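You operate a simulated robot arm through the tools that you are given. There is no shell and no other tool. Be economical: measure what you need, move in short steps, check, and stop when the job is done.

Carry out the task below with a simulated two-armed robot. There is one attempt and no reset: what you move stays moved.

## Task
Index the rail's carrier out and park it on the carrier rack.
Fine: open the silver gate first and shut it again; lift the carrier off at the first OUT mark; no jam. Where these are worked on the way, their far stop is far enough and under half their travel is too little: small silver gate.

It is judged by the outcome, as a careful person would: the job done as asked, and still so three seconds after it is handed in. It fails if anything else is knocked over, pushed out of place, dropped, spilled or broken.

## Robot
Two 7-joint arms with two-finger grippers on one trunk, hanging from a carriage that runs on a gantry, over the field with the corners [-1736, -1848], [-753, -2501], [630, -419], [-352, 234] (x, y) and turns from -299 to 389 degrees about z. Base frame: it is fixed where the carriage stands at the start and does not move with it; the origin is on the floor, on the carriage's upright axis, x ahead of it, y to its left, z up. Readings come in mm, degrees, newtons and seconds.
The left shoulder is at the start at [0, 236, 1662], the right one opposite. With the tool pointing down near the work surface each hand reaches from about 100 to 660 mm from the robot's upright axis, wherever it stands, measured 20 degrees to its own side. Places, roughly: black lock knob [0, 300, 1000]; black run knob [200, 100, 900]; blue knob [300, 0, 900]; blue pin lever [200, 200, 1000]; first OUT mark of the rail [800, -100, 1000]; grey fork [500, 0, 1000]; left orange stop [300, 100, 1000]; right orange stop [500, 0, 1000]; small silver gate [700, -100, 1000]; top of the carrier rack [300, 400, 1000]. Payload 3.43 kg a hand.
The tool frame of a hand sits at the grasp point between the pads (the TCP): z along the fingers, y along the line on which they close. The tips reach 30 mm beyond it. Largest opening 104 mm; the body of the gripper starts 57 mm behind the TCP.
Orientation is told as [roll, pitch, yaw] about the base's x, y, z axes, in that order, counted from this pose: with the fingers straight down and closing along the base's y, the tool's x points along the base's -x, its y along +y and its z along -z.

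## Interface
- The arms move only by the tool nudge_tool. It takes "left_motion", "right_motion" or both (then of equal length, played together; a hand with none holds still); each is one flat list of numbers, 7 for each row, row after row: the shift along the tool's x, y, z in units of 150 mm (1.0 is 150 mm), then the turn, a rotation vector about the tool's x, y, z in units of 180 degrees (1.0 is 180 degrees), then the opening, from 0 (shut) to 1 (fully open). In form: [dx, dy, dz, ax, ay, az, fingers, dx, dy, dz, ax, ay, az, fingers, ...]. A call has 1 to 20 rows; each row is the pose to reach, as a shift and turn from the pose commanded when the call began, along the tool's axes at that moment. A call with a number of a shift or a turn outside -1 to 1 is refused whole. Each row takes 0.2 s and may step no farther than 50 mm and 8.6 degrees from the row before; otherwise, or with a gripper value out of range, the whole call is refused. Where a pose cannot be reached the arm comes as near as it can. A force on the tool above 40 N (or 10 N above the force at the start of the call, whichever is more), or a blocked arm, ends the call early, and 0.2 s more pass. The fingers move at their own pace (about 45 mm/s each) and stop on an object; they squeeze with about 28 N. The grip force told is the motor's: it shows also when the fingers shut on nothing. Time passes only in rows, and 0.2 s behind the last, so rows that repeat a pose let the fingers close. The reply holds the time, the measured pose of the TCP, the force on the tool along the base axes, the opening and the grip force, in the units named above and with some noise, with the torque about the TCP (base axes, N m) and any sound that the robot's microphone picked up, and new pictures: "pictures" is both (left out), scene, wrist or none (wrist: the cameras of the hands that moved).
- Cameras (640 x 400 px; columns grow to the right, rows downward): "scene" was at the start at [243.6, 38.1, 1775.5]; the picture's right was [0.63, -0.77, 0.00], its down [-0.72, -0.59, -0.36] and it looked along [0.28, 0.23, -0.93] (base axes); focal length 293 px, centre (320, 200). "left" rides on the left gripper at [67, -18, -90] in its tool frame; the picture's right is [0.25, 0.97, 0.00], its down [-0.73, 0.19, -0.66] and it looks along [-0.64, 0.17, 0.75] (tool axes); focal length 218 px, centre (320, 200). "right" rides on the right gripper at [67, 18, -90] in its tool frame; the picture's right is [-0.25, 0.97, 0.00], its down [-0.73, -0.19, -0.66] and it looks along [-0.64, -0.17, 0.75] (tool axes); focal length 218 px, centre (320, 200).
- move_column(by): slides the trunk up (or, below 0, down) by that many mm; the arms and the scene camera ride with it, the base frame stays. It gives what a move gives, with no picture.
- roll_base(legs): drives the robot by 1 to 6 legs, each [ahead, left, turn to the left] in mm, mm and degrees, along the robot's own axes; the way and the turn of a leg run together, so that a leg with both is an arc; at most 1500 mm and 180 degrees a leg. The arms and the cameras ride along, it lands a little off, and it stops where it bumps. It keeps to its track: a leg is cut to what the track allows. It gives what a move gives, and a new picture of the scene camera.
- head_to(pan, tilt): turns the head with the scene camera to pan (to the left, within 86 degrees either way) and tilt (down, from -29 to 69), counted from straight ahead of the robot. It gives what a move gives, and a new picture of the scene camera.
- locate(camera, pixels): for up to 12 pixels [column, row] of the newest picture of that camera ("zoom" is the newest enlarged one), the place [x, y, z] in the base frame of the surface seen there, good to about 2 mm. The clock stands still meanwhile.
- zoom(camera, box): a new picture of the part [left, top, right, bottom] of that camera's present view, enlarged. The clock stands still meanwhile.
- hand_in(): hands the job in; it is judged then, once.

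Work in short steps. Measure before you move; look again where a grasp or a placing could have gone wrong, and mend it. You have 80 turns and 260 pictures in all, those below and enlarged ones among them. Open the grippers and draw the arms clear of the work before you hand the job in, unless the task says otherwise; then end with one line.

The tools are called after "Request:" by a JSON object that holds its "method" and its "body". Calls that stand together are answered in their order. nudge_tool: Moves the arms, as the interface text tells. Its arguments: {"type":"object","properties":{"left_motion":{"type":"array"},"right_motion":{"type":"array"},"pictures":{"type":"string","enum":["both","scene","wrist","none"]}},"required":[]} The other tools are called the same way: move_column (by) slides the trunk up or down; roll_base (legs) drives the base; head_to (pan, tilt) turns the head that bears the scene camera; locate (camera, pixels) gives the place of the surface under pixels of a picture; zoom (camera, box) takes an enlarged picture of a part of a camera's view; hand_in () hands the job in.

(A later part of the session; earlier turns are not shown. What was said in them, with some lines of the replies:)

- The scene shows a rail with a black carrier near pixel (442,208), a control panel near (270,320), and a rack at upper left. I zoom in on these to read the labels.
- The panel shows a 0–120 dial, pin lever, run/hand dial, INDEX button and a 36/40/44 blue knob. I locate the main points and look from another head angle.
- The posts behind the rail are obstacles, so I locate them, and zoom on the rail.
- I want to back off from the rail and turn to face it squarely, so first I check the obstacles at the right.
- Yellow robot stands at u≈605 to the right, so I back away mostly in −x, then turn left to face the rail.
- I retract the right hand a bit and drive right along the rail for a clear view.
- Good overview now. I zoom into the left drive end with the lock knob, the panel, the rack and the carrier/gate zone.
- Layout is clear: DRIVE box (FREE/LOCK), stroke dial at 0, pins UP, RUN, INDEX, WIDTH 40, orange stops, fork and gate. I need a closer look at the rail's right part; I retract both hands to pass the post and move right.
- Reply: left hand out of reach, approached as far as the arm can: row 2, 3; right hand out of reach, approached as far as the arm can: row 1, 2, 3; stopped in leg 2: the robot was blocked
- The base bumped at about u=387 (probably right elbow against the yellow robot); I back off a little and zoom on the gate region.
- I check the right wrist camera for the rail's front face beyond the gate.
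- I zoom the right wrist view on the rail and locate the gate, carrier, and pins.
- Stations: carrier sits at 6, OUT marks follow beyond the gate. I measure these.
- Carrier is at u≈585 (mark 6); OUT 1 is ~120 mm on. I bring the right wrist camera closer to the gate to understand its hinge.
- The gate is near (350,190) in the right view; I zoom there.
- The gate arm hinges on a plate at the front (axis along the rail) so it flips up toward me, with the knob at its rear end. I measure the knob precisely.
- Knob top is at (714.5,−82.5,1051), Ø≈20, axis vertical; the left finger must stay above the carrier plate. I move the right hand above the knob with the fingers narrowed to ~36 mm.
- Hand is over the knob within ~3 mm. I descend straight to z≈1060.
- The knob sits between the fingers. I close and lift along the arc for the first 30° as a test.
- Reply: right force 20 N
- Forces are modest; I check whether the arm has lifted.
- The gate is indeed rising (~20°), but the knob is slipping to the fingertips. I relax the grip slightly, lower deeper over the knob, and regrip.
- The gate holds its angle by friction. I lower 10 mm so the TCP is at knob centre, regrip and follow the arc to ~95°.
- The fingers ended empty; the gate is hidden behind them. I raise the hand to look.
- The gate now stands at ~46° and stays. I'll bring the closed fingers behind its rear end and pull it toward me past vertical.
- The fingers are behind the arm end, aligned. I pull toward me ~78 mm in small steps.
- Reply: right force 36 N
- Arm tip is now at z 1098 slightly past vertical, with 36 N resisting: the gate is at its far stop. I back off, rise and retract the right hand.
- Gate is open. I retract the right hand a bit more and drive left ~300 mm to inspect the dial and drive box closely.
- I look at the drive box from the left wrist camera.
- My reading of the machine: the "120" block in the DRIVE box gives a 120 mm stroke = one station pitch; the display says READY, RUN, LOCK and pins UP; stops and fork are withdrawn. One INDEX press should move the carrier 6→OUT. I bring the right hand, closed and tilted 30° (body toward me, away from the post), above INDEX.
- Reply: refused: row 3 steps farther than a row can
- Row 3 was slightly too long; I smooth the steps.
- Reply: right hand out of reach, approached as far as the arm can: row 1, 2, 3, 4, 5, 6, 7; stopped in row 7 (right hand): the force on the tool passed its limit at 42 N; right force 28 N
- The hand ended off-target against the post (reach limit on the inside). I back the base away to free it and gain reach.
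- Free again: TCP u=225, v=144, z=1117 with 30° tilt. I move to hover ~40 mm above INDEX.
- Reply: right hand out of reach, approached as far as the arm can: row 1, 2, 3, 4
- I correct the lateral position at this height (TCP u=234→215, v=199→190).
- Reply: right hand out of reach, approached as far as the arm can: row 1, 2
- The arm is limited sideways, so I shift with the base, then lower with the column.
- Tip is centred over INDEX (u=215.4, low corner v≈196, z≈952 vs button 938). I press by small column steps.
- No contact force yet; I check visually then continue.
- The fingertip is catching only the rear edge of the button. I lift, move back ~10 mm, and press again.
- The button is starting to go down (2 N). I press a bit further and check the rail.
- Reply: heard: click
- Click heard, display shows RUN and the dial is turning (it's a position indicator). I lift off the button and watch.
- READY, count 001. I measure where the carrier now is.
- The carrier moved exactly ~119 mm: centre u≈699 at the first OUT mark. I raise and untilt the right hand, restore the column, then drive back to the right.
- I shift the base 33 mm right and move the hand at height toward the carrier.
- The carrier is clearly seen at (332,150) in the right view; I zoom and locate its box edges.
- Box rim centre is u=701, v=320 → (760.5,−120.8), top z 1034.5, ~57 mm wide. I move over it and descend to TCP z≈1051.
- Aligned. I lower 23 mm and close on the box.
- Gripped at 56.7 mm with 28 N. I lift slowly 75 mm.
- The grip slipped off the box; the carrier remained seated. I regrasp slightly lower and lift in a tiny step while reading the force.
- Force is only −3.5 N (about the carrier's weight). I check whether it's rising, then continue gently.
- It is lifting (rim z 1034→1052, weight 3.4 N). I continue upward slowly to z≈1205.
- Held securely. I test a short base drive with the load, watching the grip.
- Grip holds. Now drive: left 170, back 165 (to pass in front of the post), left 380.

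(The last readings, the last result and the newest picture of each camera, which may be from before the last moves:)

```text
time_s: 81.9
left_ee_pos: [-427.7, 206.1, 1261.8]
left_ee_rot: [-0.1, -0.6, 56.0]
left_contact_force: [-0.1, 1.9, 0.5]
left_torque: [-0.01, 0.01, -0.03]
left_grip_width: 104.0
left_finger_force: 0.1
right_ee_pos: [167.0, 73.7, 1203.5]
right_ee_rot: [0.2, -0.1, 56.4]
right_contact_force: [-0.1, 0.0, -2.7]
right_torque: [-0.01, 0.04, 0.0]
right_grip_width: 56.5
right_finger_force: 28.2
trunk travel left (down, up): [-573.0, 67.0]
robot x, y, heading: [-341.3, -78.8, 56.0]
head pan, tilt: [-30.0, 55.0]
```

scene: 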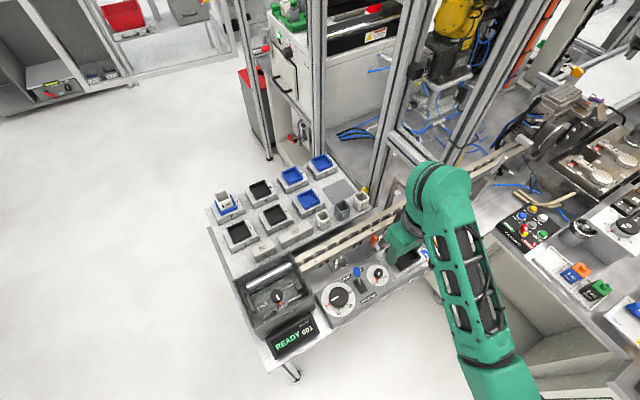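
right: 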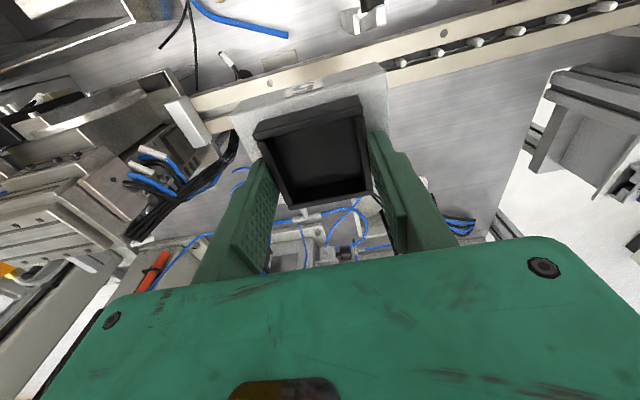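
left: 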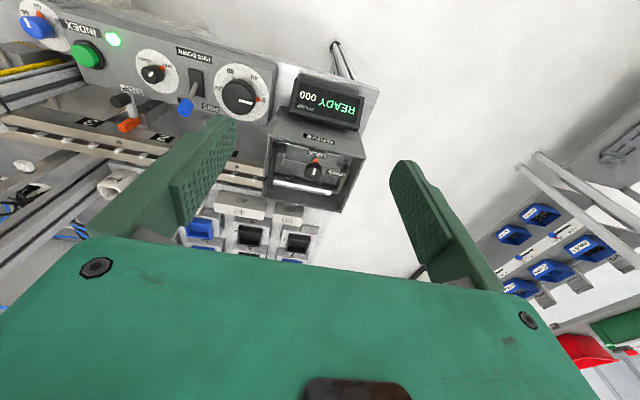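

Carrier still held. I measure the empty rack spot and its neighbours.

Request:
{"method": "zoom", "body": {"camera": "scene", "box": [200, 140, 400, 260]}}

Request:
{"method": "locate", "body": {"camera": "zoom", "pixels": [[447, 160], [415, 160], [455, 130], [485, 155], [445, 190], [395, 205], [375, 165], [388, 222], [458, 210], [515, 185], [420, 120], [520, 165]]}}

```text
3.20 times, centred on (300, 200) of scene
```

zoom: 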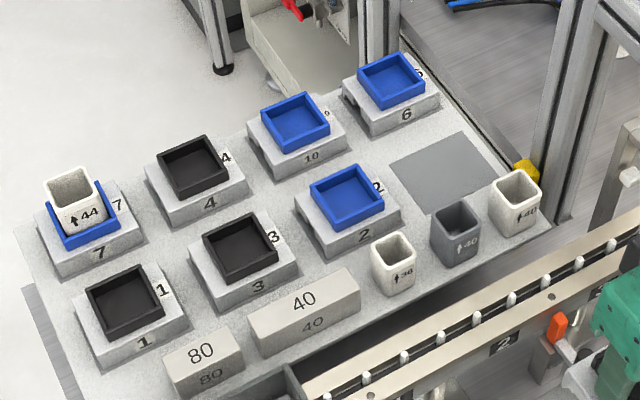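

```text
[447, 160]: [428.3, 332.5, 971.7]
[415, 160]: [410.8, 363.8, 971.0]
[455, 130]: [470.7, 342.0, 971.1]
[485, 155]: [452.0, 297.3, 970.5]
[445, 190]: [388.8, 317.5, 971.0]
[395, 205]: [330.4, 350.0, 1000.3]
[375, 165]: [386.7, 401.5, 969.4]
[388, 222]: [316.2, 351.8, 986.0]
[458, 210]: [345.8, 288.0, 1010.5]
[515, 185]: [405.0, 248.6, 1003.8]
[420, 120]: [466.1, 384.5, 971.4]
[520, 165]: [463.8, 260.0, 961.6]
```

Request:
{"method": "locate", "body": {"camera": "zoom", "pixels": [[392, 169], [459, 134], [493, 172], [433, 211], [444, 171], [398, 222], [380, 205], [345, 185], [452, 208], [503, 178], [350, 245], [400, 105]]}}

```text
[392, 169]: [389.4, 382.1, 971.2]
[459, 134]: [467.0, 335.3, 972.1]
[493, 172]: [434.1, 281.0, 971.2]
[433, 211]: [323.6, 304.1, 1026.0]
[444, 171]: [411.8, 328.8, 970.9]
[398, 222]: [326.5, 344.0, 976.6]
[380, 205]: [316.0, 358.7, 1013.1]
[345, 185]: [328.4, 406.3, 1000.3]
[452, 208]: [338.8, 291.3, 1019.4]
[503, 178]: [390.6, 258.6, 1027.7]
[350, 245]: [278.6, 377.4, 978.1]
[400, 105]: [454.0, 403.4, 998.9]
```

Target spot centre is u=159.5, v=504 on z=971 (carrier-size, aligned with the rail axes). Rear post at u≈276, v≈413 is near, so I measure the arm's bulge relative to the hand and the rear post.

Request:
{"method": "locate", "body": {"camera": "scene", "pixels": [[440, 180], [468, 185], [412, 190], [425, 240], [455, 250], [490, 250], [460, 320], [510, 320], [500, 380], [395, 245]]}}

Request:
{"method": "locate", "body": {"camera": "scene", "pixels": [[375, 170], [400, 60], [425, 40], [390, 130], [500, 60], [455, 150], [470, 130], [530, 20], [415, 160], [410, 140]]}}

```text
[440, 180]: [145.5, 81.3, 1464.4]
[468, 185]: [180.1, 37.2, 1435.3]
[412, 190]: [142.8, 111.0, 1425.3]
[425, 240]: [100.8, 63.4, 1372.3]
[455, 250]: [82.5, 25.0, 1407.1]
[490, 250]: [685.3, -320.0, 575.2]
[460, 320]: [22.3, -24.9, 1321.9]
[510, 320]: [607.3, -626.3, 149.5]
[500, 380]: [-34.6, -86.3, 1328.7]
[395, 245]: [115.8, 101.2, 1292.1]
```

```text
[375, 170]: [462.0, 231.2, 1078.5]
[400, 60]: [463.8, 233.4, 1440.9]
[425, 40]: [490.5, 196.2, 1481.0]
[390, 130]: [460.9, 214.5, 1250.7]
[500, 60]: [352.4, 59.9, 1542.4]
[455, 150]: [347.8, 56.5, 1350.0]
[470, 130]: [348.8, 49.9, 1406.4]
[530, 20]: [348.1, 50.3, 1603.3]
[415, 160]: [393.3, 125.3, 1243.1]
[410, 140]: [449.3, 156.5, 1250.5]
```

The wrist stands nearly straight above the hand and the frame starts at u≈257, so a straight-ahead approach at heading 56° is clear. I drive ahead 250 and right 61.

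Request:
{"method": "roll_base", "body": {"legs": [[250, 0, 0], [0, -61, 0]]}}

Request:
{"method": "nudge_tool", "body": {"right_motion": [0, 0, 0, 0, 0, 0, 0], "pictures": "wrist"}}

```text
time_s: 84.3
left_ee_pos: [-237.7, 377.5, 1262.3]
left_ee_rot: [-0.1, -0.5, 56.0]
left_contact_force: [-0.2, 1.1, 0.4]
left_torque: [-0.03, -0.03, 0.0]
left_grip_width: 104.1
left_finger_force: 0.0
right_ee_pos: [356.0, 247.1, 1204.9]
right_ee_rot: [0.2, -0.3, 56.5]
right_contact_force: [0.6, 0.4, -2.9]
right_torque: [-0.01, 0.0, -0.03]
right_grip_width: 56.7
right_finger_force: 27.9
trunk travel left (down, up): [-573.0, 67.0]
robot x, y, heading: [-155.0, 91.4, 56.0]
head pan, tilt: [-30.0, 55.0]
```

scene: 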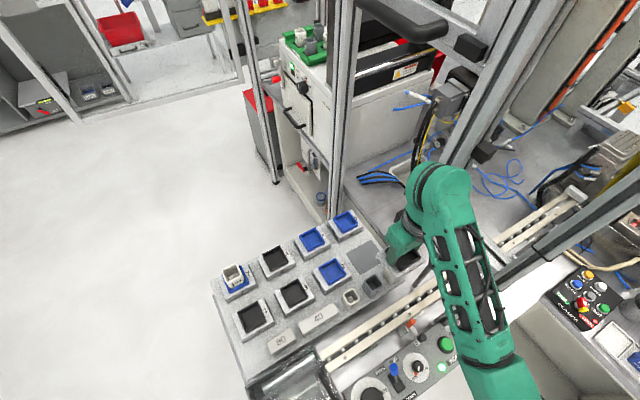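

```text
time_s: 84.7
left_ee_pos: [-238.4, 379.3, 1262.0]
left_ee_rot: [-0.1, -0.7, 56.0]
left_contact_force: [0.3, 0.1, -0.6]
left_torque: [0.0, 0.0, 0.0]
left_grip_width: 104.1
left_finger_force: 0.1
right_ee_pos: [355.5, 245.7, 1203.0]
right_ee_rot: [0.2, -0.1, 56.6]
right_contact_force: [0.6, 0.4, -2.9]
right_torque: [0.05, 0.01, 0.02]
right_grip_width: 56.6
right_finger_force: 28.2
trunk travel left (down, up): [-573.0, 67.0]
robot x, y, heading: [-155.5, 91.5, 56.0]
head pan, tilt: [-30.0, 55.0]
```

right: 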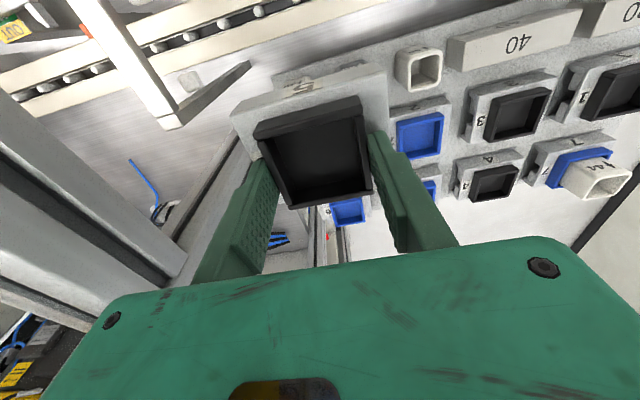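

TCP is at u=160, v=402; I extend 102 mm ahead slowly.

Request:
{"method": "nudge_tool", "body": {"right_motion": [-0.04, 0, 0, 0, 0, 0, 0, -0.12, 0, 0, 0, 0, 0, 0, -0.2, 0, 0, 0, 0, 0, 0, -0.29, 0, 0, 0, 0, 0, 0, -0.38, 0, 0, 0, 0, 0, 0, -0.47, 0, 0, 0, 0, 0, 0, -0.56, 0, 0, 0, 0, 0, 0, -0.64, 0, 0, 0, 0, 0, 0, -0.68, 0.003, 0, 0, 0, 0, 0], "pictures": "both"}}

```text
time_s: 86.7
left_ee_pos: [-238.3, 377.6, 1261.7]
left_ee_rot: [-0.1, -0.5, 56.0]
left_contact_force: [-0.6, 0.1, 0.0]
left_torque: [0.0, 0.03, 0.0]
left_grip_width: 104.1
left_finger_force: 0.0
right_ee_pos: [412.0, 330.0, 1203.4]
right_ee_rot: [0.3, -0.2, 56.6]
right_contact_force: [0.3, 0.0, -3.0]
right_torque: [-0.02, -0.04, -0.01]
right_grip_width: 56.6
right_finger_force: 27.9
trunk travel left (down, up): [-573.0, 67.0]
robot x, y, heading: [-154.1, 89.9, 56.0]
head pan, tilt: [-30.0, 55.0]
```

scene: 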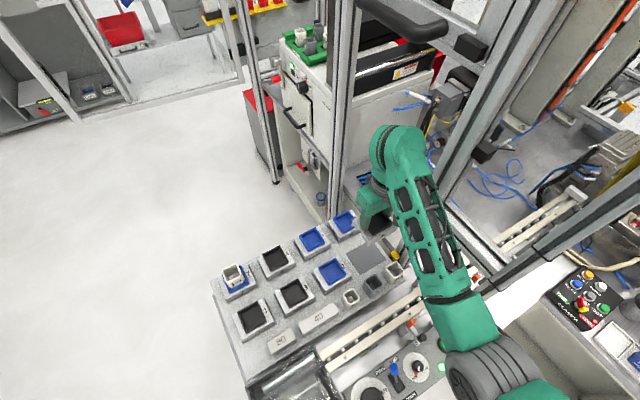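
right: 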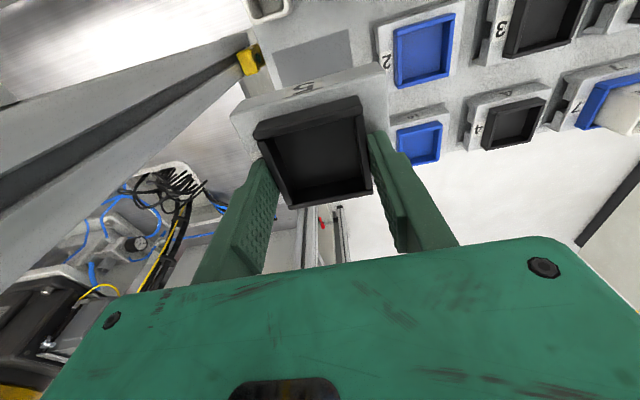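

Over the spot. I descend ~125 mm and re-check alignment.

Request:
{"method": "nudge_tool", "body": {"right_motion": [0, 0, 0.05, 0, 0, 0, 0, 0, 0, 0.14, 0, 0, 0, 0, 0, 0, 0.24, 0, 0, 0, 0, 0, 0, 0.34, 0, 0, 0, 0, 0, 0, 0.44, 0, 0, 0, 0, 0, 0, 0.54, 0, 0, 0, 0, 0, 0, 0.64, 0, 0, 0, 0, 0, 0, 0.74, 0, 0, 0, 0, 0, 0, 0.8, 0, 0, 0, 0, 0, 0, 0.83, 0, 0, 0, 0], "pictures": "both"}}

Request:
{"method": "zoom", "body": {"camera": "right", "box": [200, 0, 460, 220]}}

Request:
{"method": "zoom", "body": {"camera": "scene", "box": [310, 170, 450, 320]}}

```text
time_s: 88.9
left_ee_pos: [-238.0, 378.1, 1262.7]
left_ee_rot: [-0.1, -0.7, 56.0]
left_contact_force: [-0.6, -0.2, 0.4]
left_torque: [0.0, 0.01, 0.02]
left_grip_width: 104.1
left_finger_force: 0.0
right_ee_pos: [409.6, 331.9, 1080.0]
right_ee_rot: [0.3, -0.1, 56.5]
right_contact_force: [0.5, 0.5, -3.4]
right_torque: [0.02, -0.01, -0.01]
right_grip_width: 56.7
right_finger_force: 27.9
trunk travel left (down, up): [-573.0, 67.0]
robot x, y, heading: [-150.9, 96.7, 56.2]
head pan, tilt: [-30.0, 55.0]
```

scene: 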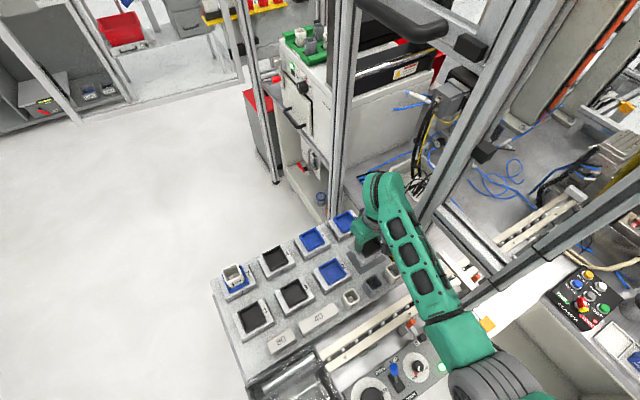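
right: 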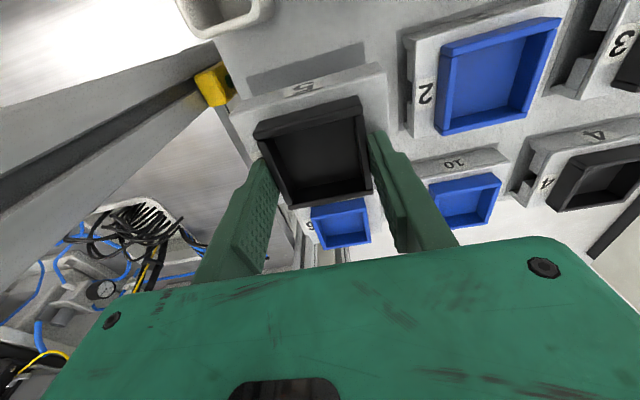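

```text
1.82 times, centred on (330, 110) of right
```

zoom: 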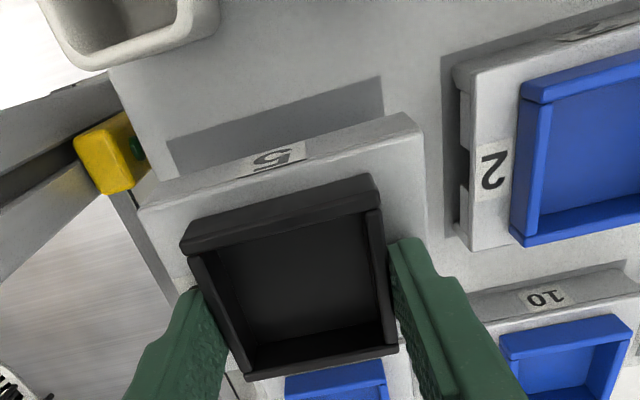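

```text
2.67 times, centred on (380, 245) of scene
```

zoom: 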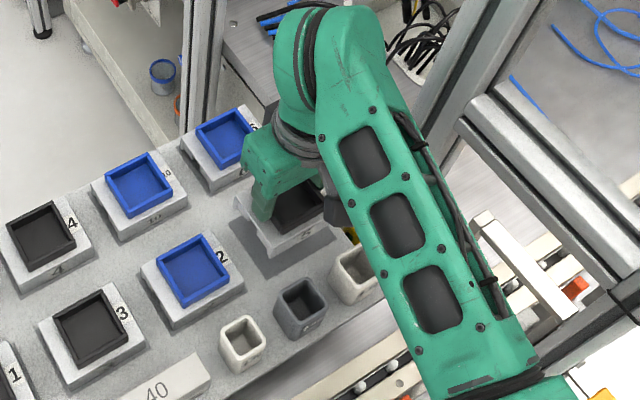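

Aligned (u=157.7, v=503). I lower the remaining ~48 mm slowly until contact.

Request:
{"method": "nudge_tool", "body": {"right_motion": [0, -0.01, 0.06, 0, 0, 0, 0, 0, -0.01, 0.13, 0, 0, 0, 0, 0, -0.01, 0.2, 0, 0, 0, 0, 0, -0.01, 0.26, 0, 0, 0, 0, 0, -0.01, 0.29, 0, 0, 0, 0, 0, -0.01, 0.305, 0, 0, 0, 0, 0, -0.01, 0.315, 0, 0, 0, 0], "pictures": "wrist"}}

Request:
{"method": "zoom", "body": {"camera": "right", "box": [200, 0, 460, 220]}}

```text
time_s: 90.5
left_ee_pos: [-238.2, 378.4, 1261.1]
left_ee_rot: [-0.1, -0.6, 56.0]
left_contact_force: [-0.3, 0.0, -0.3]
left_torque: [0.01, 0.01, 0.01]
left_grip_width: 104.1
left_finger_force: 0.0
right_ee_pos: [413.0, 332.8, 1032.2]
right_ee_rot: [0.1, 0.0, 56.5]
right_contact_force: [0.2, 0.5, -2.1]
right_torque: [-0.01, 0.01, 0.0]
right_grip_width: 56.8
right_finger_force: 28.0
trunk travel left (down, up): [-573.0, 67.0]
robot x, y, heading: [-156.1, 92.0, 56.2]
head pan, tilt: [-30.0, 55.0]
```

right: 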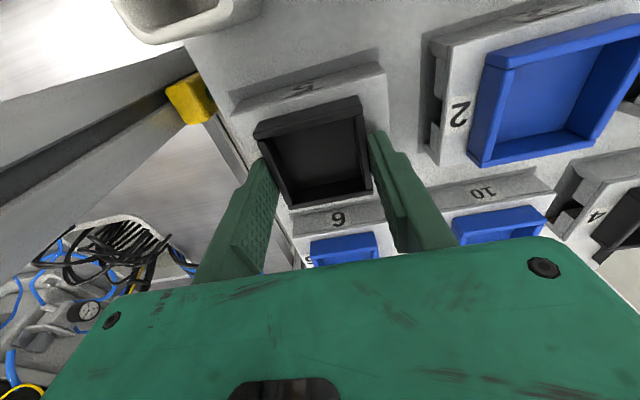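

```text
1.82 times, centred on (330, 110) of right
```

zoom: 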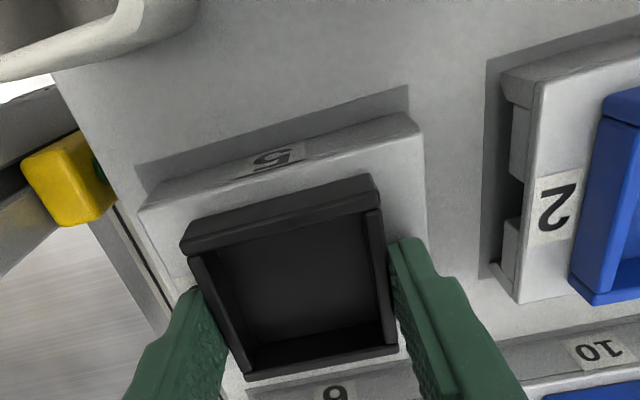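

Nearly seated. I check the offset against the grey square before releasing.

Request:
{"method": "locate", "body": {"camera": "zoom", "pixels": [[280, 128], [280, 140], [270, 155], [270, 165], [150, 175], [405, 92], [410, 120], [145, 210], [425, 200]]}}

```text
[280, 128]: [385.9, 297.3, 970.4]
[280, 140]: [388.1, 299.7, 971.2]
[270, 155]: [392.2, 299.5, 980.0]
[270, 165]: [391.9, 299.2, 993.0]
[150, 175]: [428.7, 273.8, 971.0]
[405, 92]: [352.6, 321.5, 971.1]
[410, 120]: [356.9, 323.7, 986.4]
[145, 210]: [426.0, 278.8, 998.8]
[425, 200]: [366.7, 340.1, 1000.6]
```

Carrier is centred in the square (v 466–534, u 117–201), plate top at ~1000, matching neighbours. I lower 2 mm more and open.

Request:
{"method": "nudge_tool", "body": {"right_motion": [0, 0, 0.008, 0, 0, 0, 0, 0, 0, 0.008, 0, 0, 0, 0, 0, 0, 0.008, 0, 0, 0, 0.6, 0, 0, 0.008, 0, 0, 0, 0.8, 0, 0, 0.008, 0, 0, 0, 0.8], "pictures": "none"}}

Request:
{"method": "nudge_tool", "body": {"right_motion": [0, 0, -0.1, 0, 0, 0, 0.8, 0, 0, -0.3, 0, 0, 0, 0.8, 0, 0, -0.6, 0, 0, 0, 0.8, 0, 0, -0.9, 0, 0, 0, 0.8, 0, 0, -1, 0, 0, 0, 0.8], "pictures": "wrist"}}

Request:
{"method": "zoom", "body": {"camera": "right", "box": [200, 0, 460, 220]}}

```text
time_s: 91.7
left_ee_pos: [-238.6, 378.3, 1262.9]
left_ee_rot: [0.0, -0.6, 56.0]
left_contact_force: [-0.4, -0.2, -0.7]
left_torque: [0.01, 0.02, -0.01]
left_grip_width: 104.2
left_finger_force: 0.0
right_ee_pos: [413.7, 333.9, 1034.5]
right_ee_rot: [0.1, -0.4, 56.6]
right_contact_force: [-2.2, 1.2, 13.7]
right_torque: [-0.39, -0.31, 0.03]
right_grip_width: 78.6
right_finger_force: 0.2
trunk travel left (down, up): [-573.0, 67.0]
robot x, y, heading: [-154.9, 96.9, 56.1]
head pan, tilt: [-30.0, 55.0]
```

```text
time_s: 92.9
left_ee_pos: [-238.3, 378.9, 1262.1]
left_ee_rot: [-0.1, -0.7, 56.0]
left_contact_force: [0.3, 0.3, -0.4]
left_torque: [0.01, -0.02, -0.04]
left_grip_width: 104.1
left_finger_force: 0.0
right_ee_pos: [413.3, 330.1, 1181.3]
right_ee_rot: [0.2, -0.1, 56.5]
right_contact_force: [0.4, -0.8, 0.3]
right_torque: [-0.01, -0.04, 0.0]
right_grip_width: 83.1
right_finger_force: 0.1
trunk travel left (down, up): [-573.0, 67.0]
robot x, y, heading: [-156.2, 91.2, 55.9]
head pan, tilt: [-30.0, 55.0]
```

right: 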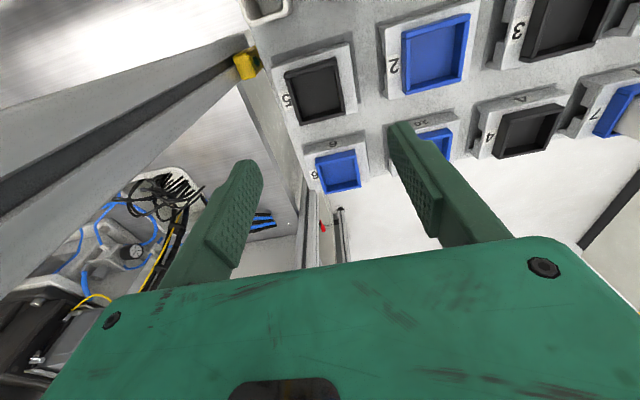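

```text
1.82 times, centred on (330, 110) of right
```

zoom: 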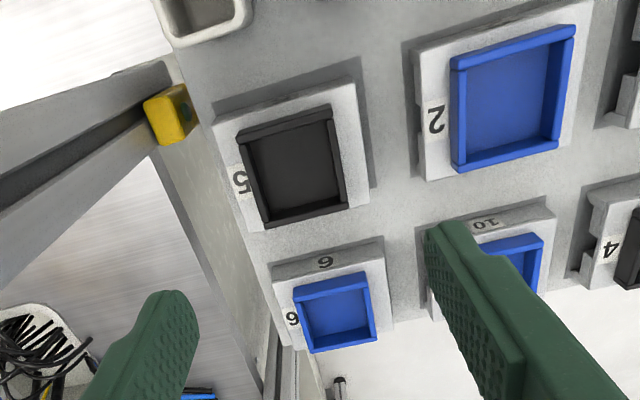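

Carrier 5 is parked in its square. I retract the hand and drive back to the gate side the same way in reverse.

Request:
{"method": "nudge_tool", "body": {"right_motion": [0.3, 0, 0, 0, 0, 0, 0.5, 0.6, 0, -0.05, 0, 0, 0, 0, 0.9, 0, -0.1, 0, 0, 0, 0, 1, 0, -0.1, 0, 0, 0, 0], "pictures": "none"}}

Request:
{"method": "roll_base", "body": {"legs": [[-195, 0, 0], [0, -480, 0], [105, 0, 0]]}}

Request:
{"method": "head_to", "body": {"pan": -25, "tilt": 68}}

```text
time_s: 93.9
left_ee_pos: [-239.0, 377.6, 1262.5]
left_ee_rot: [-0.2, -0.6, 56.0]
left_contact_force: [0.6, 0.7, 0.2]
left_torque: [0.0, -0.07, 0.03]
left_grip_width: 104.1
left_finger_force: 0.1
right_ee_pos: [328.8, 206.7, 1196.6]
right_ee_rot: [0.2, -0.2, 56.6]
right_contact_force: [0.4, 0.7, -0.6]
right_torque: [-0.01, 0.01, -0.01]
right_grip_width: 0.1
right_finger_force: 4.7
trunk travel left (down, up): [-573.0, 67.0]
robot x, y, heading: [-151.9, 94.9, 56.0]
head pan, tilt: [-30.0, 55.0]
```

```text
time_s: 98.7
left_ee_pos: [103.3, 37.4, 1263.3]
left_ee_rot: [0.0, -0.6, 56.3]
left_contact_force: [-0.2, 1.1, -0.6]
left_torque: [-0.02, 0.0, -0.02]
left_grip_width: 103.8
left_finger_force: 0.1
right_ee_pos: [671.7, -131.5, 1196.5]
right_ee_rot: [0.2, -0.2, 56.8]
right_contact_force: [-0.2, 0.0, -0.2]
right_torque: [-0.02, -0.04, -0.01]
right_grip_width: 0.0
right_finger_force: 27.9
trunk travel left (down, up): [-573.0, 67.0]
robot x, y, heading: [192.6, -245.4, 56.4]
head pan, tilt: [-30.0, 55.0]
```

scene: 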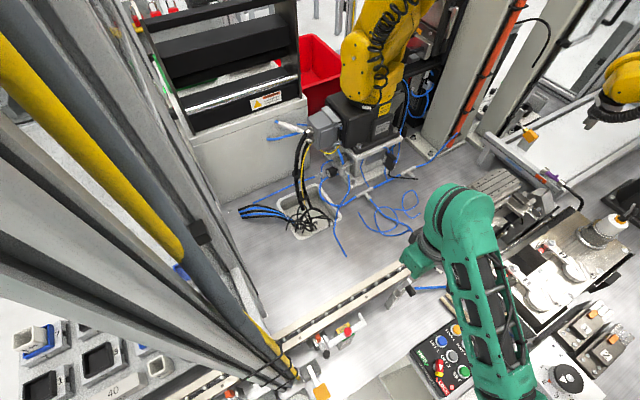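

```text
time_s: 99.5
left_ee_pos: [104.0, 38.4, 1262.2]
left_ee_rot: [-0.1, -0.7, 56.2]
left_contact_force: [-0.6, -0.4, -1.0]
left_torque: [-0.02, 0.01, 0.01]
left_grip_width: 104.1
left_finger_force: 0.1
right_ee_pos: [672.2, -131.5, 1197.5]
right_ee_rot: [0.2, -0.2, 56.8]
right_contact_force: [-0.1, -0.3, 0.0]
right_torque: [0.0, 0.03, 0.04]
right_grip_width: 0.0
right_finger_force: 27.6
trunk travel left (down, up): [-573.0, 67.0]
robot x, y, heading: [190.3, -246.1, 56.3]
head pan, tilt: [-25.0, 68.0]
```

scene: 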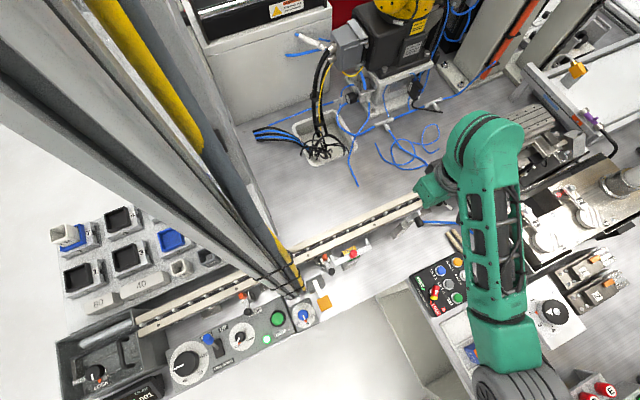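

TCP is at u=632, v=262, z=1197. I go to the front side of the standing gate arm (u=641, v≈208) and down to tip z≈1058.

Request:
{"method": "nudge_tool", "body": {"right_motion": [0.18, -0.03, 0, 0, 0, 0, 0, 0.36, -0.055, 0, 0, 0, 0, 0, 0.36, -0.055, 0.25, 0, 0, 0, 0, 0.36, -0.055, 0.5, 0, 0, 0, 0, 0.36, -0.055, 0.73, 0, 0, 0, 0], "pictures": "both"}}

Request:
{"method": "zoom", "body": {"camera": "scene", "box": [360, 170, 470, 260]}}

```text
time_s: 100.7
left_ee_pos: [103.3, 38.8, 1263.2]
left_ee_rot: [-0.1, -0.7, 56.3]
left_contact_force: [-0.3, 0.0, -0.2]
left_torque: [0.04, 0.01, -0.04]
left_grip_width: 104.2
left_finger_force: 0.0
right_ee_pos: [648.5, -179.8, 1086.6]
right_ee_rot: [0.2, -0.2, 56.8]
right_contact_force: [0.5, -0.4, 0.0]
right_torque: [0.01, 0.03, 0.03]
right_grip_width: 0.2
right_finger_force: 27.6
trunk travel left (down, up): [-573.0, 67.0]
robot x, y, heading: [190.1, -248.5, 56.6]
head pan, tilt: [-25.0, 68.0]
```

scene: 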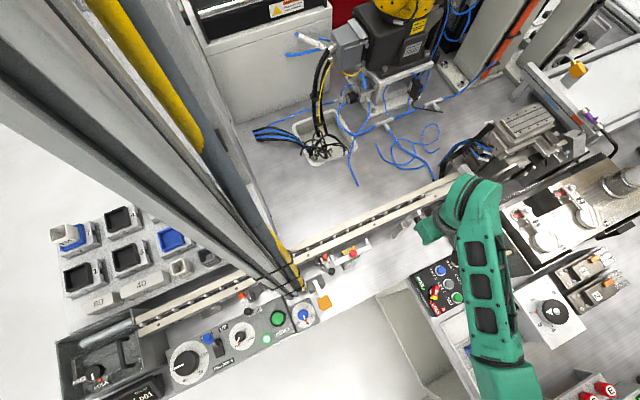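
right: 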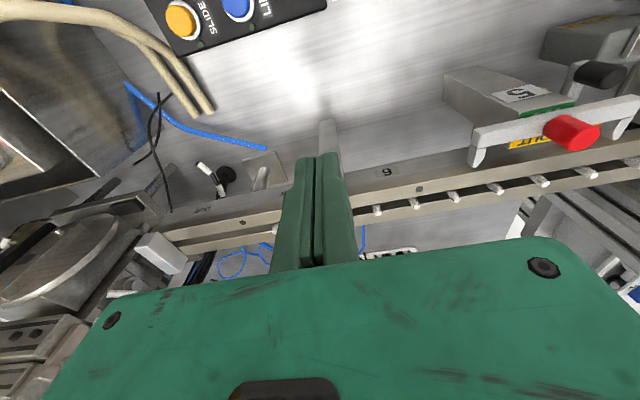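

```text
4.44 times, centred on (415, 215) of scene
```

zoom: 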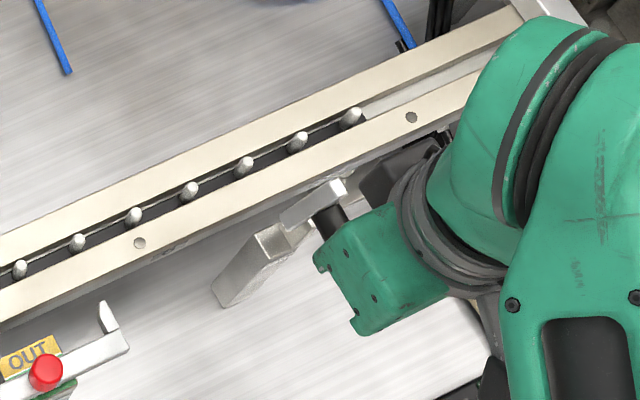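

Closed fingers are in front of the knob (v=209). I push rearward 68 mm in small steps.

Request:
{"method": "nudge_tool", "body": {"right_motion": [-0.08, 0, 0, 0, 0, 0, 0, -0.14, 0, 0, 0, 0, 0, 0, -0.2, 0, 0, 0, 0, 0, 0, -0.26, 0, 0, 0, 0, 0, 0, -0.32, 0, 0, 0, 0, 0, 0, -0.38, 0, 0, 0, 0, 0, 0, -0.45, 0, 0, 0, 0, 0, 0], "pictures": "both"}}

Request:
{"method": "zoom", "body": {"camera": "scene", "box": [360, 170, 470, 260]}}

```text
time_s: 102.3
left_ee_pos: [103.8, 39.5, 1262.6]
left_ee_rot: [-0.1, -0.6, 56.4]
left_contact_force: [-0.5, -0.1, -0.4]
left_torque: [0.01, 0.02, 0.03]
left_grip_width: 104.1
left_finger_force: 0.1
right_ee_pos: [685.8, -123.9, 1086.3]
right_ee_rot: [0.3, 0.0, 56.8]
right_contact_force: [0.5, 0.4, 0.9]
right_torque: [0.0, -0.01, 0.01]
right_grip_width: 0.0
right_finger_force: 34.8
trunk travel left (down, up): [-573.0, 67.0]
robot x, y, heading: [190.0, -248.5, 56.3]
head pan, tilt: [-25.0, 68.0]
```

scene: 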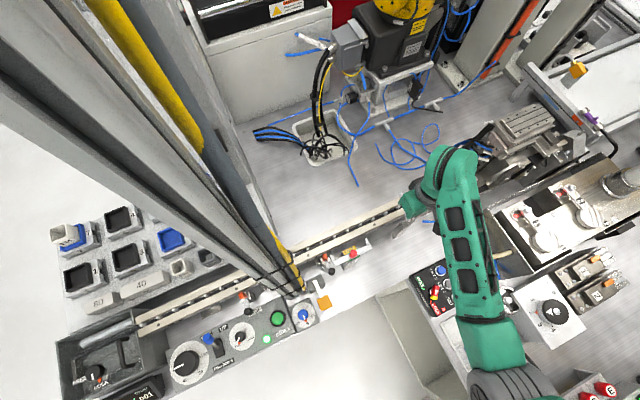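
right: 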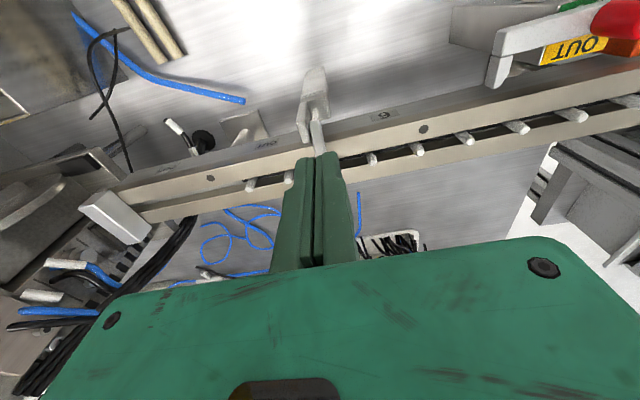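

```text
4.44 times, centred on (415, 215) of scene
```

zoom: 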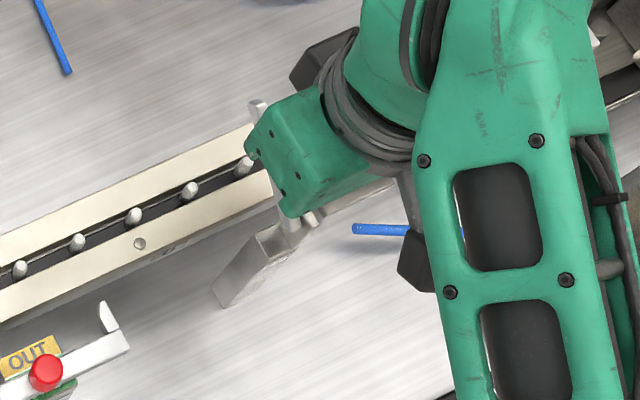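

The arm has swung rearward. I raise 60 mm to see its angle.

Request:
{"method": "nudge_tool", "body": {"right_motion": [0.05, 0, -0.2, 0, 0, 0, 0, 0.1, 0, -0.45, 0, 0, 0, 0], "pictures": "wrist"}}

Request:
{"method": "zoom", "body": {"camera": "right", "box": [240, 60, 400, 220]}}

```text
time_s: 102.9
left_ee_pos: [103.1, 38.4, 1262.7]
left_ee_rot: [-0.1, -0.6, 56.2]
left_contact_force: [-0.1, 0.4, 1.5]
left_torque: [-0.01, 0.0, 0.04]
left_grip_width: 104.0
left_finger_force: 0.0
right_ee_pos: [676.0, -138.5, 1154.5]
right_ee_rot: [0.3, -0.1, 56.8]
right_contact_force: [0.1, -0.3, -1.2]
right_torque: [-0.06, -0.02, 0.0]
right_grip_width: 0.0
right_finger_force: 34.9
trunk travel left (down, up): [-573.0, 67.0]
robot x, y, heading: [184.5, -250.2, 56.5]
head pan, tilt: [-25.0, 68.0]
```

right: 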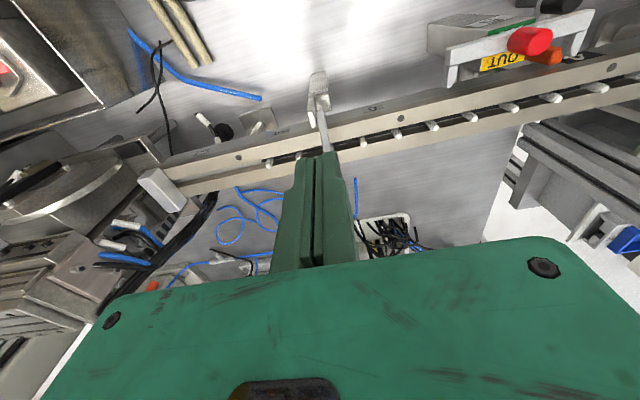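

```text
2.50 times, centred on (320, 140) of right
```

zoom: 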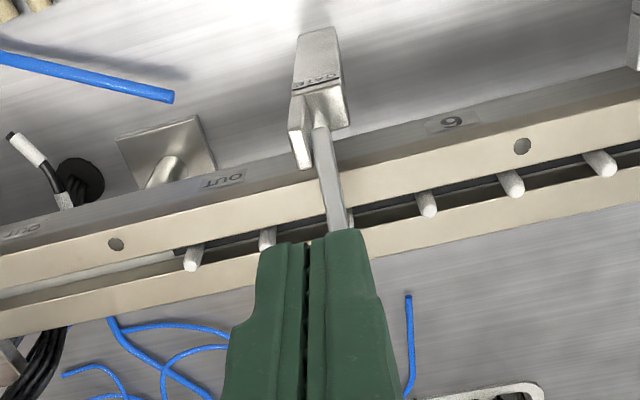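

The knob is hidden behind the fingers. Continuing a rearward push lower on the knob will rotate it fully down: I descend in front of it (tip z≈1043) and push to v≈306.

Request:
{"method": "nudge_tool", "body": {"right_motion": [0, 0, 0.2, 0, 0, 0, 0, 0, 0, 0.4, 0, 0, 0, 0, 0, 0, 0.54, 0, 0, 0, 0, -0.06, 0, 0.54, 0, 0, 0, 0, -0.12, 0, 0.54, 0, 0, 0, 0, -0.18, 0, 0.54, 0, 0, 0, 0, -0.24, 0, 0.54, 0, 0, 0, 0, -0.28, 0, 0.54, 0, 0, 0, 0, -0.32, 0, 0.54, 0, 0, 0, 0], "pictures": "wrist"}}

Request:
{"method": "nudge_tool", "body": {"right_motion": [0.1, 0, 0, 0, 0, 0, 0, 0.2, 0, -0.2, 0, 0, 0, 0, 0.4, 0, -0.45, 0, 0, 0, 0, 0.65, 0, -0.65, 0, 0, 0, 0], "pictures": "wrist"}}

Request:
{"method": "zoom", "body": {"camera": "right", "box": [240, 80, 420, 240]}}

```text
time_s: 104.9
left_ee_pos: [103.3, 38.6, 1262.0]
left_ee_rot: [-0.1, -0.6, 56.3]
left_contact_force: [1.0, 0.4, -0.6]
left_torque: [-0.01, -0.01, 0.01]
left_grip_width: 103.9
left_finger_force: 0.1
right_ee_pos: [704.0, -96.3, 1074.3]
right_ee_rot: [0.2, -0.2, 56.9]
right_contact_force: [0.0, -0.4, -1.3]
right_torque: [0.02, 0.01, 0.01]
right_grip_width: 0.0
right_finger_force: 34.8
trunk travel left (down, up): [-573.0, 67.0]
robot x, y, heading: [189.4, -245.6, 56.4]
head pan, tilt: [-25.0, 68.0]
```

right: 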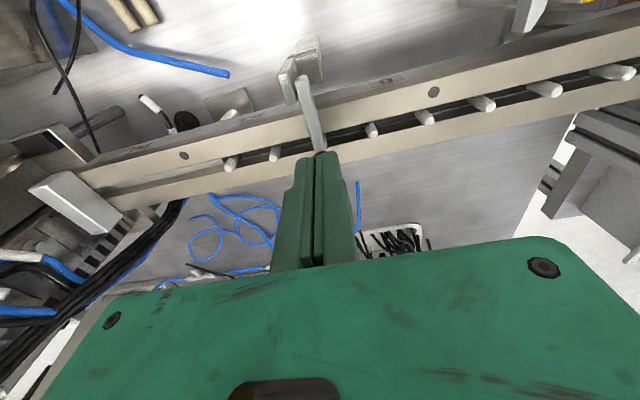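

```text
time_s: 105.9
left_ee_pos: [103.8, 38.2, 1262.3]
left_ee_rot: [-0.2, -0.6, 56.3]
left_contact_force: [-0.7, -0.2, 0.6]
left_torque: [0.01, 0.01, -0.01]
left_grip_width: 104.0
left_finger_force: 0.1
right_ee_pos: [651.1, -179.9, 1171.8]
right_ee_rot: [0.3, 0.0, 56.9]
right_contact_force: [-0.3, 0.1, 0.3]
right_torque: [0.01, -0.02, -0.01]
right_grip_width: 0.0
right_finger_force: 35.1
trunk travel left (down, up): [-573.0, 67.0]
robot x, y, heading: [186.5, -252.0, 56.4]
head pan, tilt: [-25.0, 68.0]
```

right: 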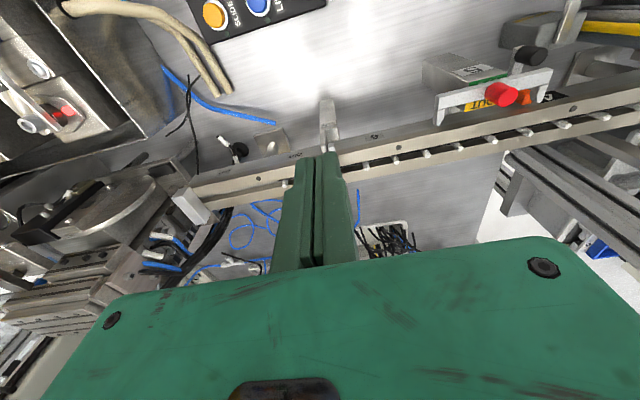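

```text
2.50 times, centred on (330, 160) of right
```

zoom: 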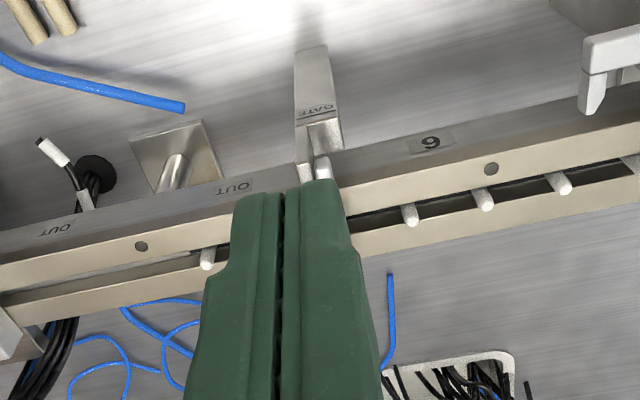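

I open the fingers so the camera can see the gate between them.

Request:
{"method": "nudge_tool", "body": {"right_motion": [0, 0, 0, 0, 0, 0, 1, 0, 0, 0, 0, 0, 0, 1, 0, 0, 0, 0, 0, 0, 1, 0, 0, 0, 0, 0, 0, 1, 0, 0, 0, 0, 0, 0, 1], "pictures": "wrist"}}

Request:
{"method": "zoom", "body": {"camera": "right", "box": [260, 100, 400, 220]}}

Request:
{"method": "locate", "body": {"camera": "zoom", "pixels": [[315, 200], [320, 260], [330, 300], [310, 170], [325, 280]]}}

```text
time_s: 107.1
left_ee_pos: [102.9, 37.4, 1261.6]
left_ee_rot: [-0.1, -0.6, 56.3]
left_contact_force: [-0.1, 0.4, -0.1]
left_torque: [0.0, 0.0, 0.01]
left_grip_width: 103.9
left_finger_force: 0.0
right_ee_pos: [650.8, -179.0, 1174.0]
right_ee_rot: [0.2, -0.3, 56.8]
right_contact_force: [-0.3, 0.2, 0.8]
right_torque: [0.0, 0.01, 0.01]
right_grip_width: 104.2
right_finger_force: 0.0
trunk travel left (down, up): [-573.0, 67.0]
robot x, y, heading: [191.7, -245.6, 56.1]
head pan, tilt: [-25.0, 68.0]
```

right: 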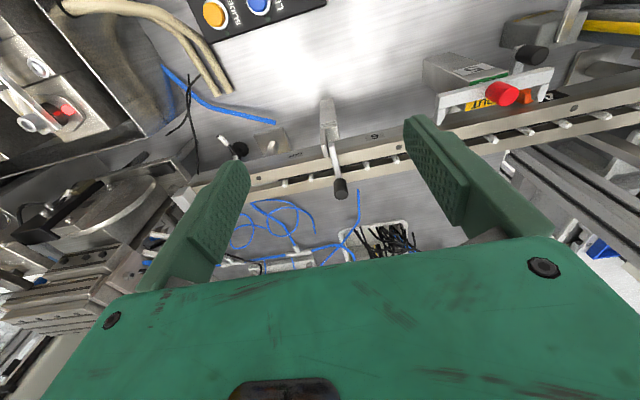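

```text
3.33 times, centred on (330, 160) of right
```

zoom: 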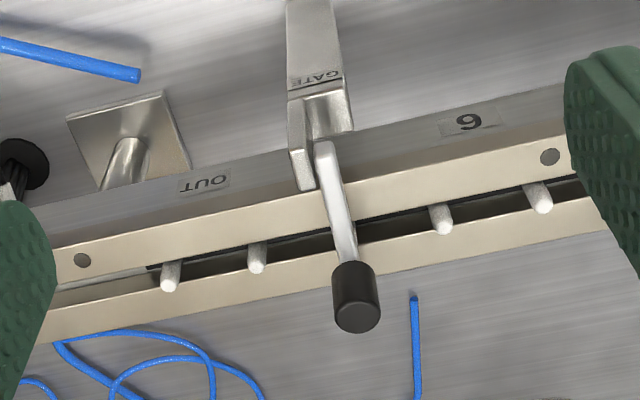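

```text
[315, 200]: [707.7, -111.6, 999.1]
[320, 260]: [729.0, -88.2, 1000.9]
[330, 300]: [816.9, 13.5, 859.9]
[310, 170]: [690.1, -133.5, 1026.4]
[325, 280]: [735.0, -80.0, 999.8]
```

Request:
{"method": "locate", "body": {"camera": "zoom", "pixels": [[328, 160], [338, 200], [346, 245], [357, 290], [357, 318]]}}

```text
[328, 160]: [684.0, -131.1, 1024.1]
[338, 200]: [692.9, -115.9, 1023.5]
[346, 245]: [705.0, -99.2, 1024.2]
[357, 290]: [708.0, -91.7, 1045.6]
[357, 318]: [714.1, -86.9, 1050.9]
```

The gate arm is level again (z≈1024 along its length, knob top 1051 as at the start), so it is fully shut. I draw the right arm clear and take a last look.

Request:
{"method": "nudge_tool", "body": {"right_motion": [0.2, 0, -0.15, 0, 0, 0, 1, 0.4, 0, -0.3, 0, 0, 0, 1, 0.5, 0, -0.45, 0, 0, 0, 1], "pictures": "scene"}}

Request:
{"method": "roll_base", "body": {"legs": [[-70, 60, 0]]}}

Request:
{"method": "head_to", "body": {"pan": 0, "tilt": 55}}

```text
time_s: 107.9
left_ee_pos: [103.1, 38.0, 1261.7]
left_ee_rot: [-0.1, -0.5, 56.3]
left_contact_force: [-0.2, 0.4, -0.2]
left_torque: [-0.02, 0.0, -0.01]
left_grip_width: 104.1
left_finger_force: 0.1
right_ee_pos: [611.3, -244.1, 1240.1]
right_ee_rot: [0.2, -0.1, 56.8]
right_contact_force: [0.0, -0.2, -1.2]
right_torque: [0.03, -0.01, -0.01]
right_grip_width: 104.1
right_finger_force: 0.0
trunk travel left (down, up): [-573.0, 67.0]
robot x, y, heading: [187.7, -248.7, 56.4]
head pan, tilt: [-25.0, 68.0]
```

scene: 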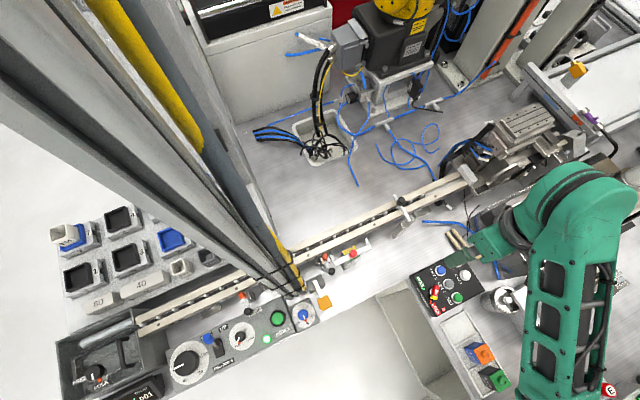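

```text
time_s: 109.0
left_ee_pos: [15.4, 13.6, 1262.8]
left_ee_rot: [0.0, -0.6, 56.2]
left_contact_force: [-0.3, -0.4, -0.4]
left_torque: [0.02, 0.01, -0.01]
left_grip_width: 104.0
left_finger_force: 0.0
right_ee_pos: [523.7, -269.5, 1238.2]
right_ee_rot: [0.3, -0.2, 56.7]
right_contact_force: [0.3, -0.4, 0.4]
right_torque: [0.01, 0.04, -0.03]
right_grip_width: 104.0
right_finger_force: 0.0
trunk travel left (down, up): [-573.0, 67.0]
robot x, y, heading: [102.1, -277.2, 56.1]
head pan, tilt: [-25.0, 68.0]
```

scene: 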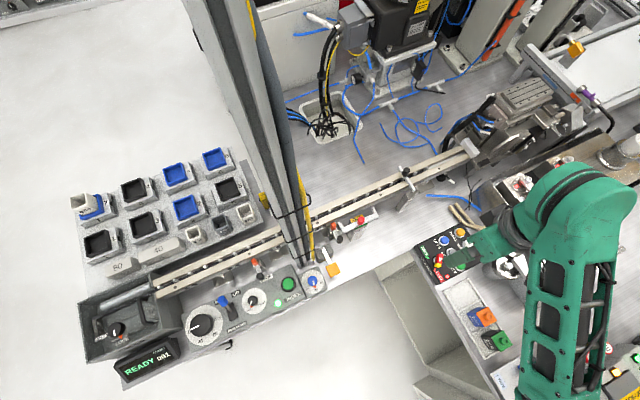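

```text
time_s: 109.9
left_ee_pos: [15.3, 14.2, 1262.3]
left_ee_rot: [-0.1, -0.6, 56.2]
left_contact_force: [-0.5, -0.9, 0.2]
left_torque: [0.03, -0.02, -0.01]
left_grip_width: 104.1
left_finger_force: 0.1
right_ee_pos: [522.3, -267.8, 1237.8]
right_ee_rot: [0.1, -0.2, 56.7]
right_contact_force: [-0.1, -0.5, -0.5]
right_torque: [0.03, -0.03, 0.01]
right_grip_width: 103.7
right_finger_force: 0.0
trunk travel left (down, up): [-573.0, 67.0]
robot x, y, heading: [100.0, -271.0, 56.3]
head pan, tilt: [0.0, 55.0]
```

scene: 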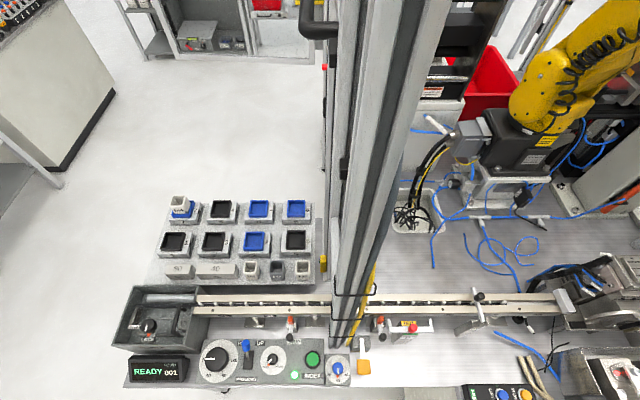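

The rack now shows carrier 5 in its spot, the rail is empty, the gate is shut across the rail, and the display reads READY 001. Both hands are open and clear, so I hand in.

Request:
{"method": "hand_in", "body": {}}

```text
The job is handed in.
```

Carrier 5 was indexed out once with no jam (display READY 001), lifted off at the first OUT mark and parked in its spot on the carrier rack. The silver gate was opened to its far stop first and is now shut again. Along the way, the robot bumped lightly twice, once against something at its right side and once against the front post, and the first lift slipped with the carrier still seated; I saw nothing knocked over or out of place.
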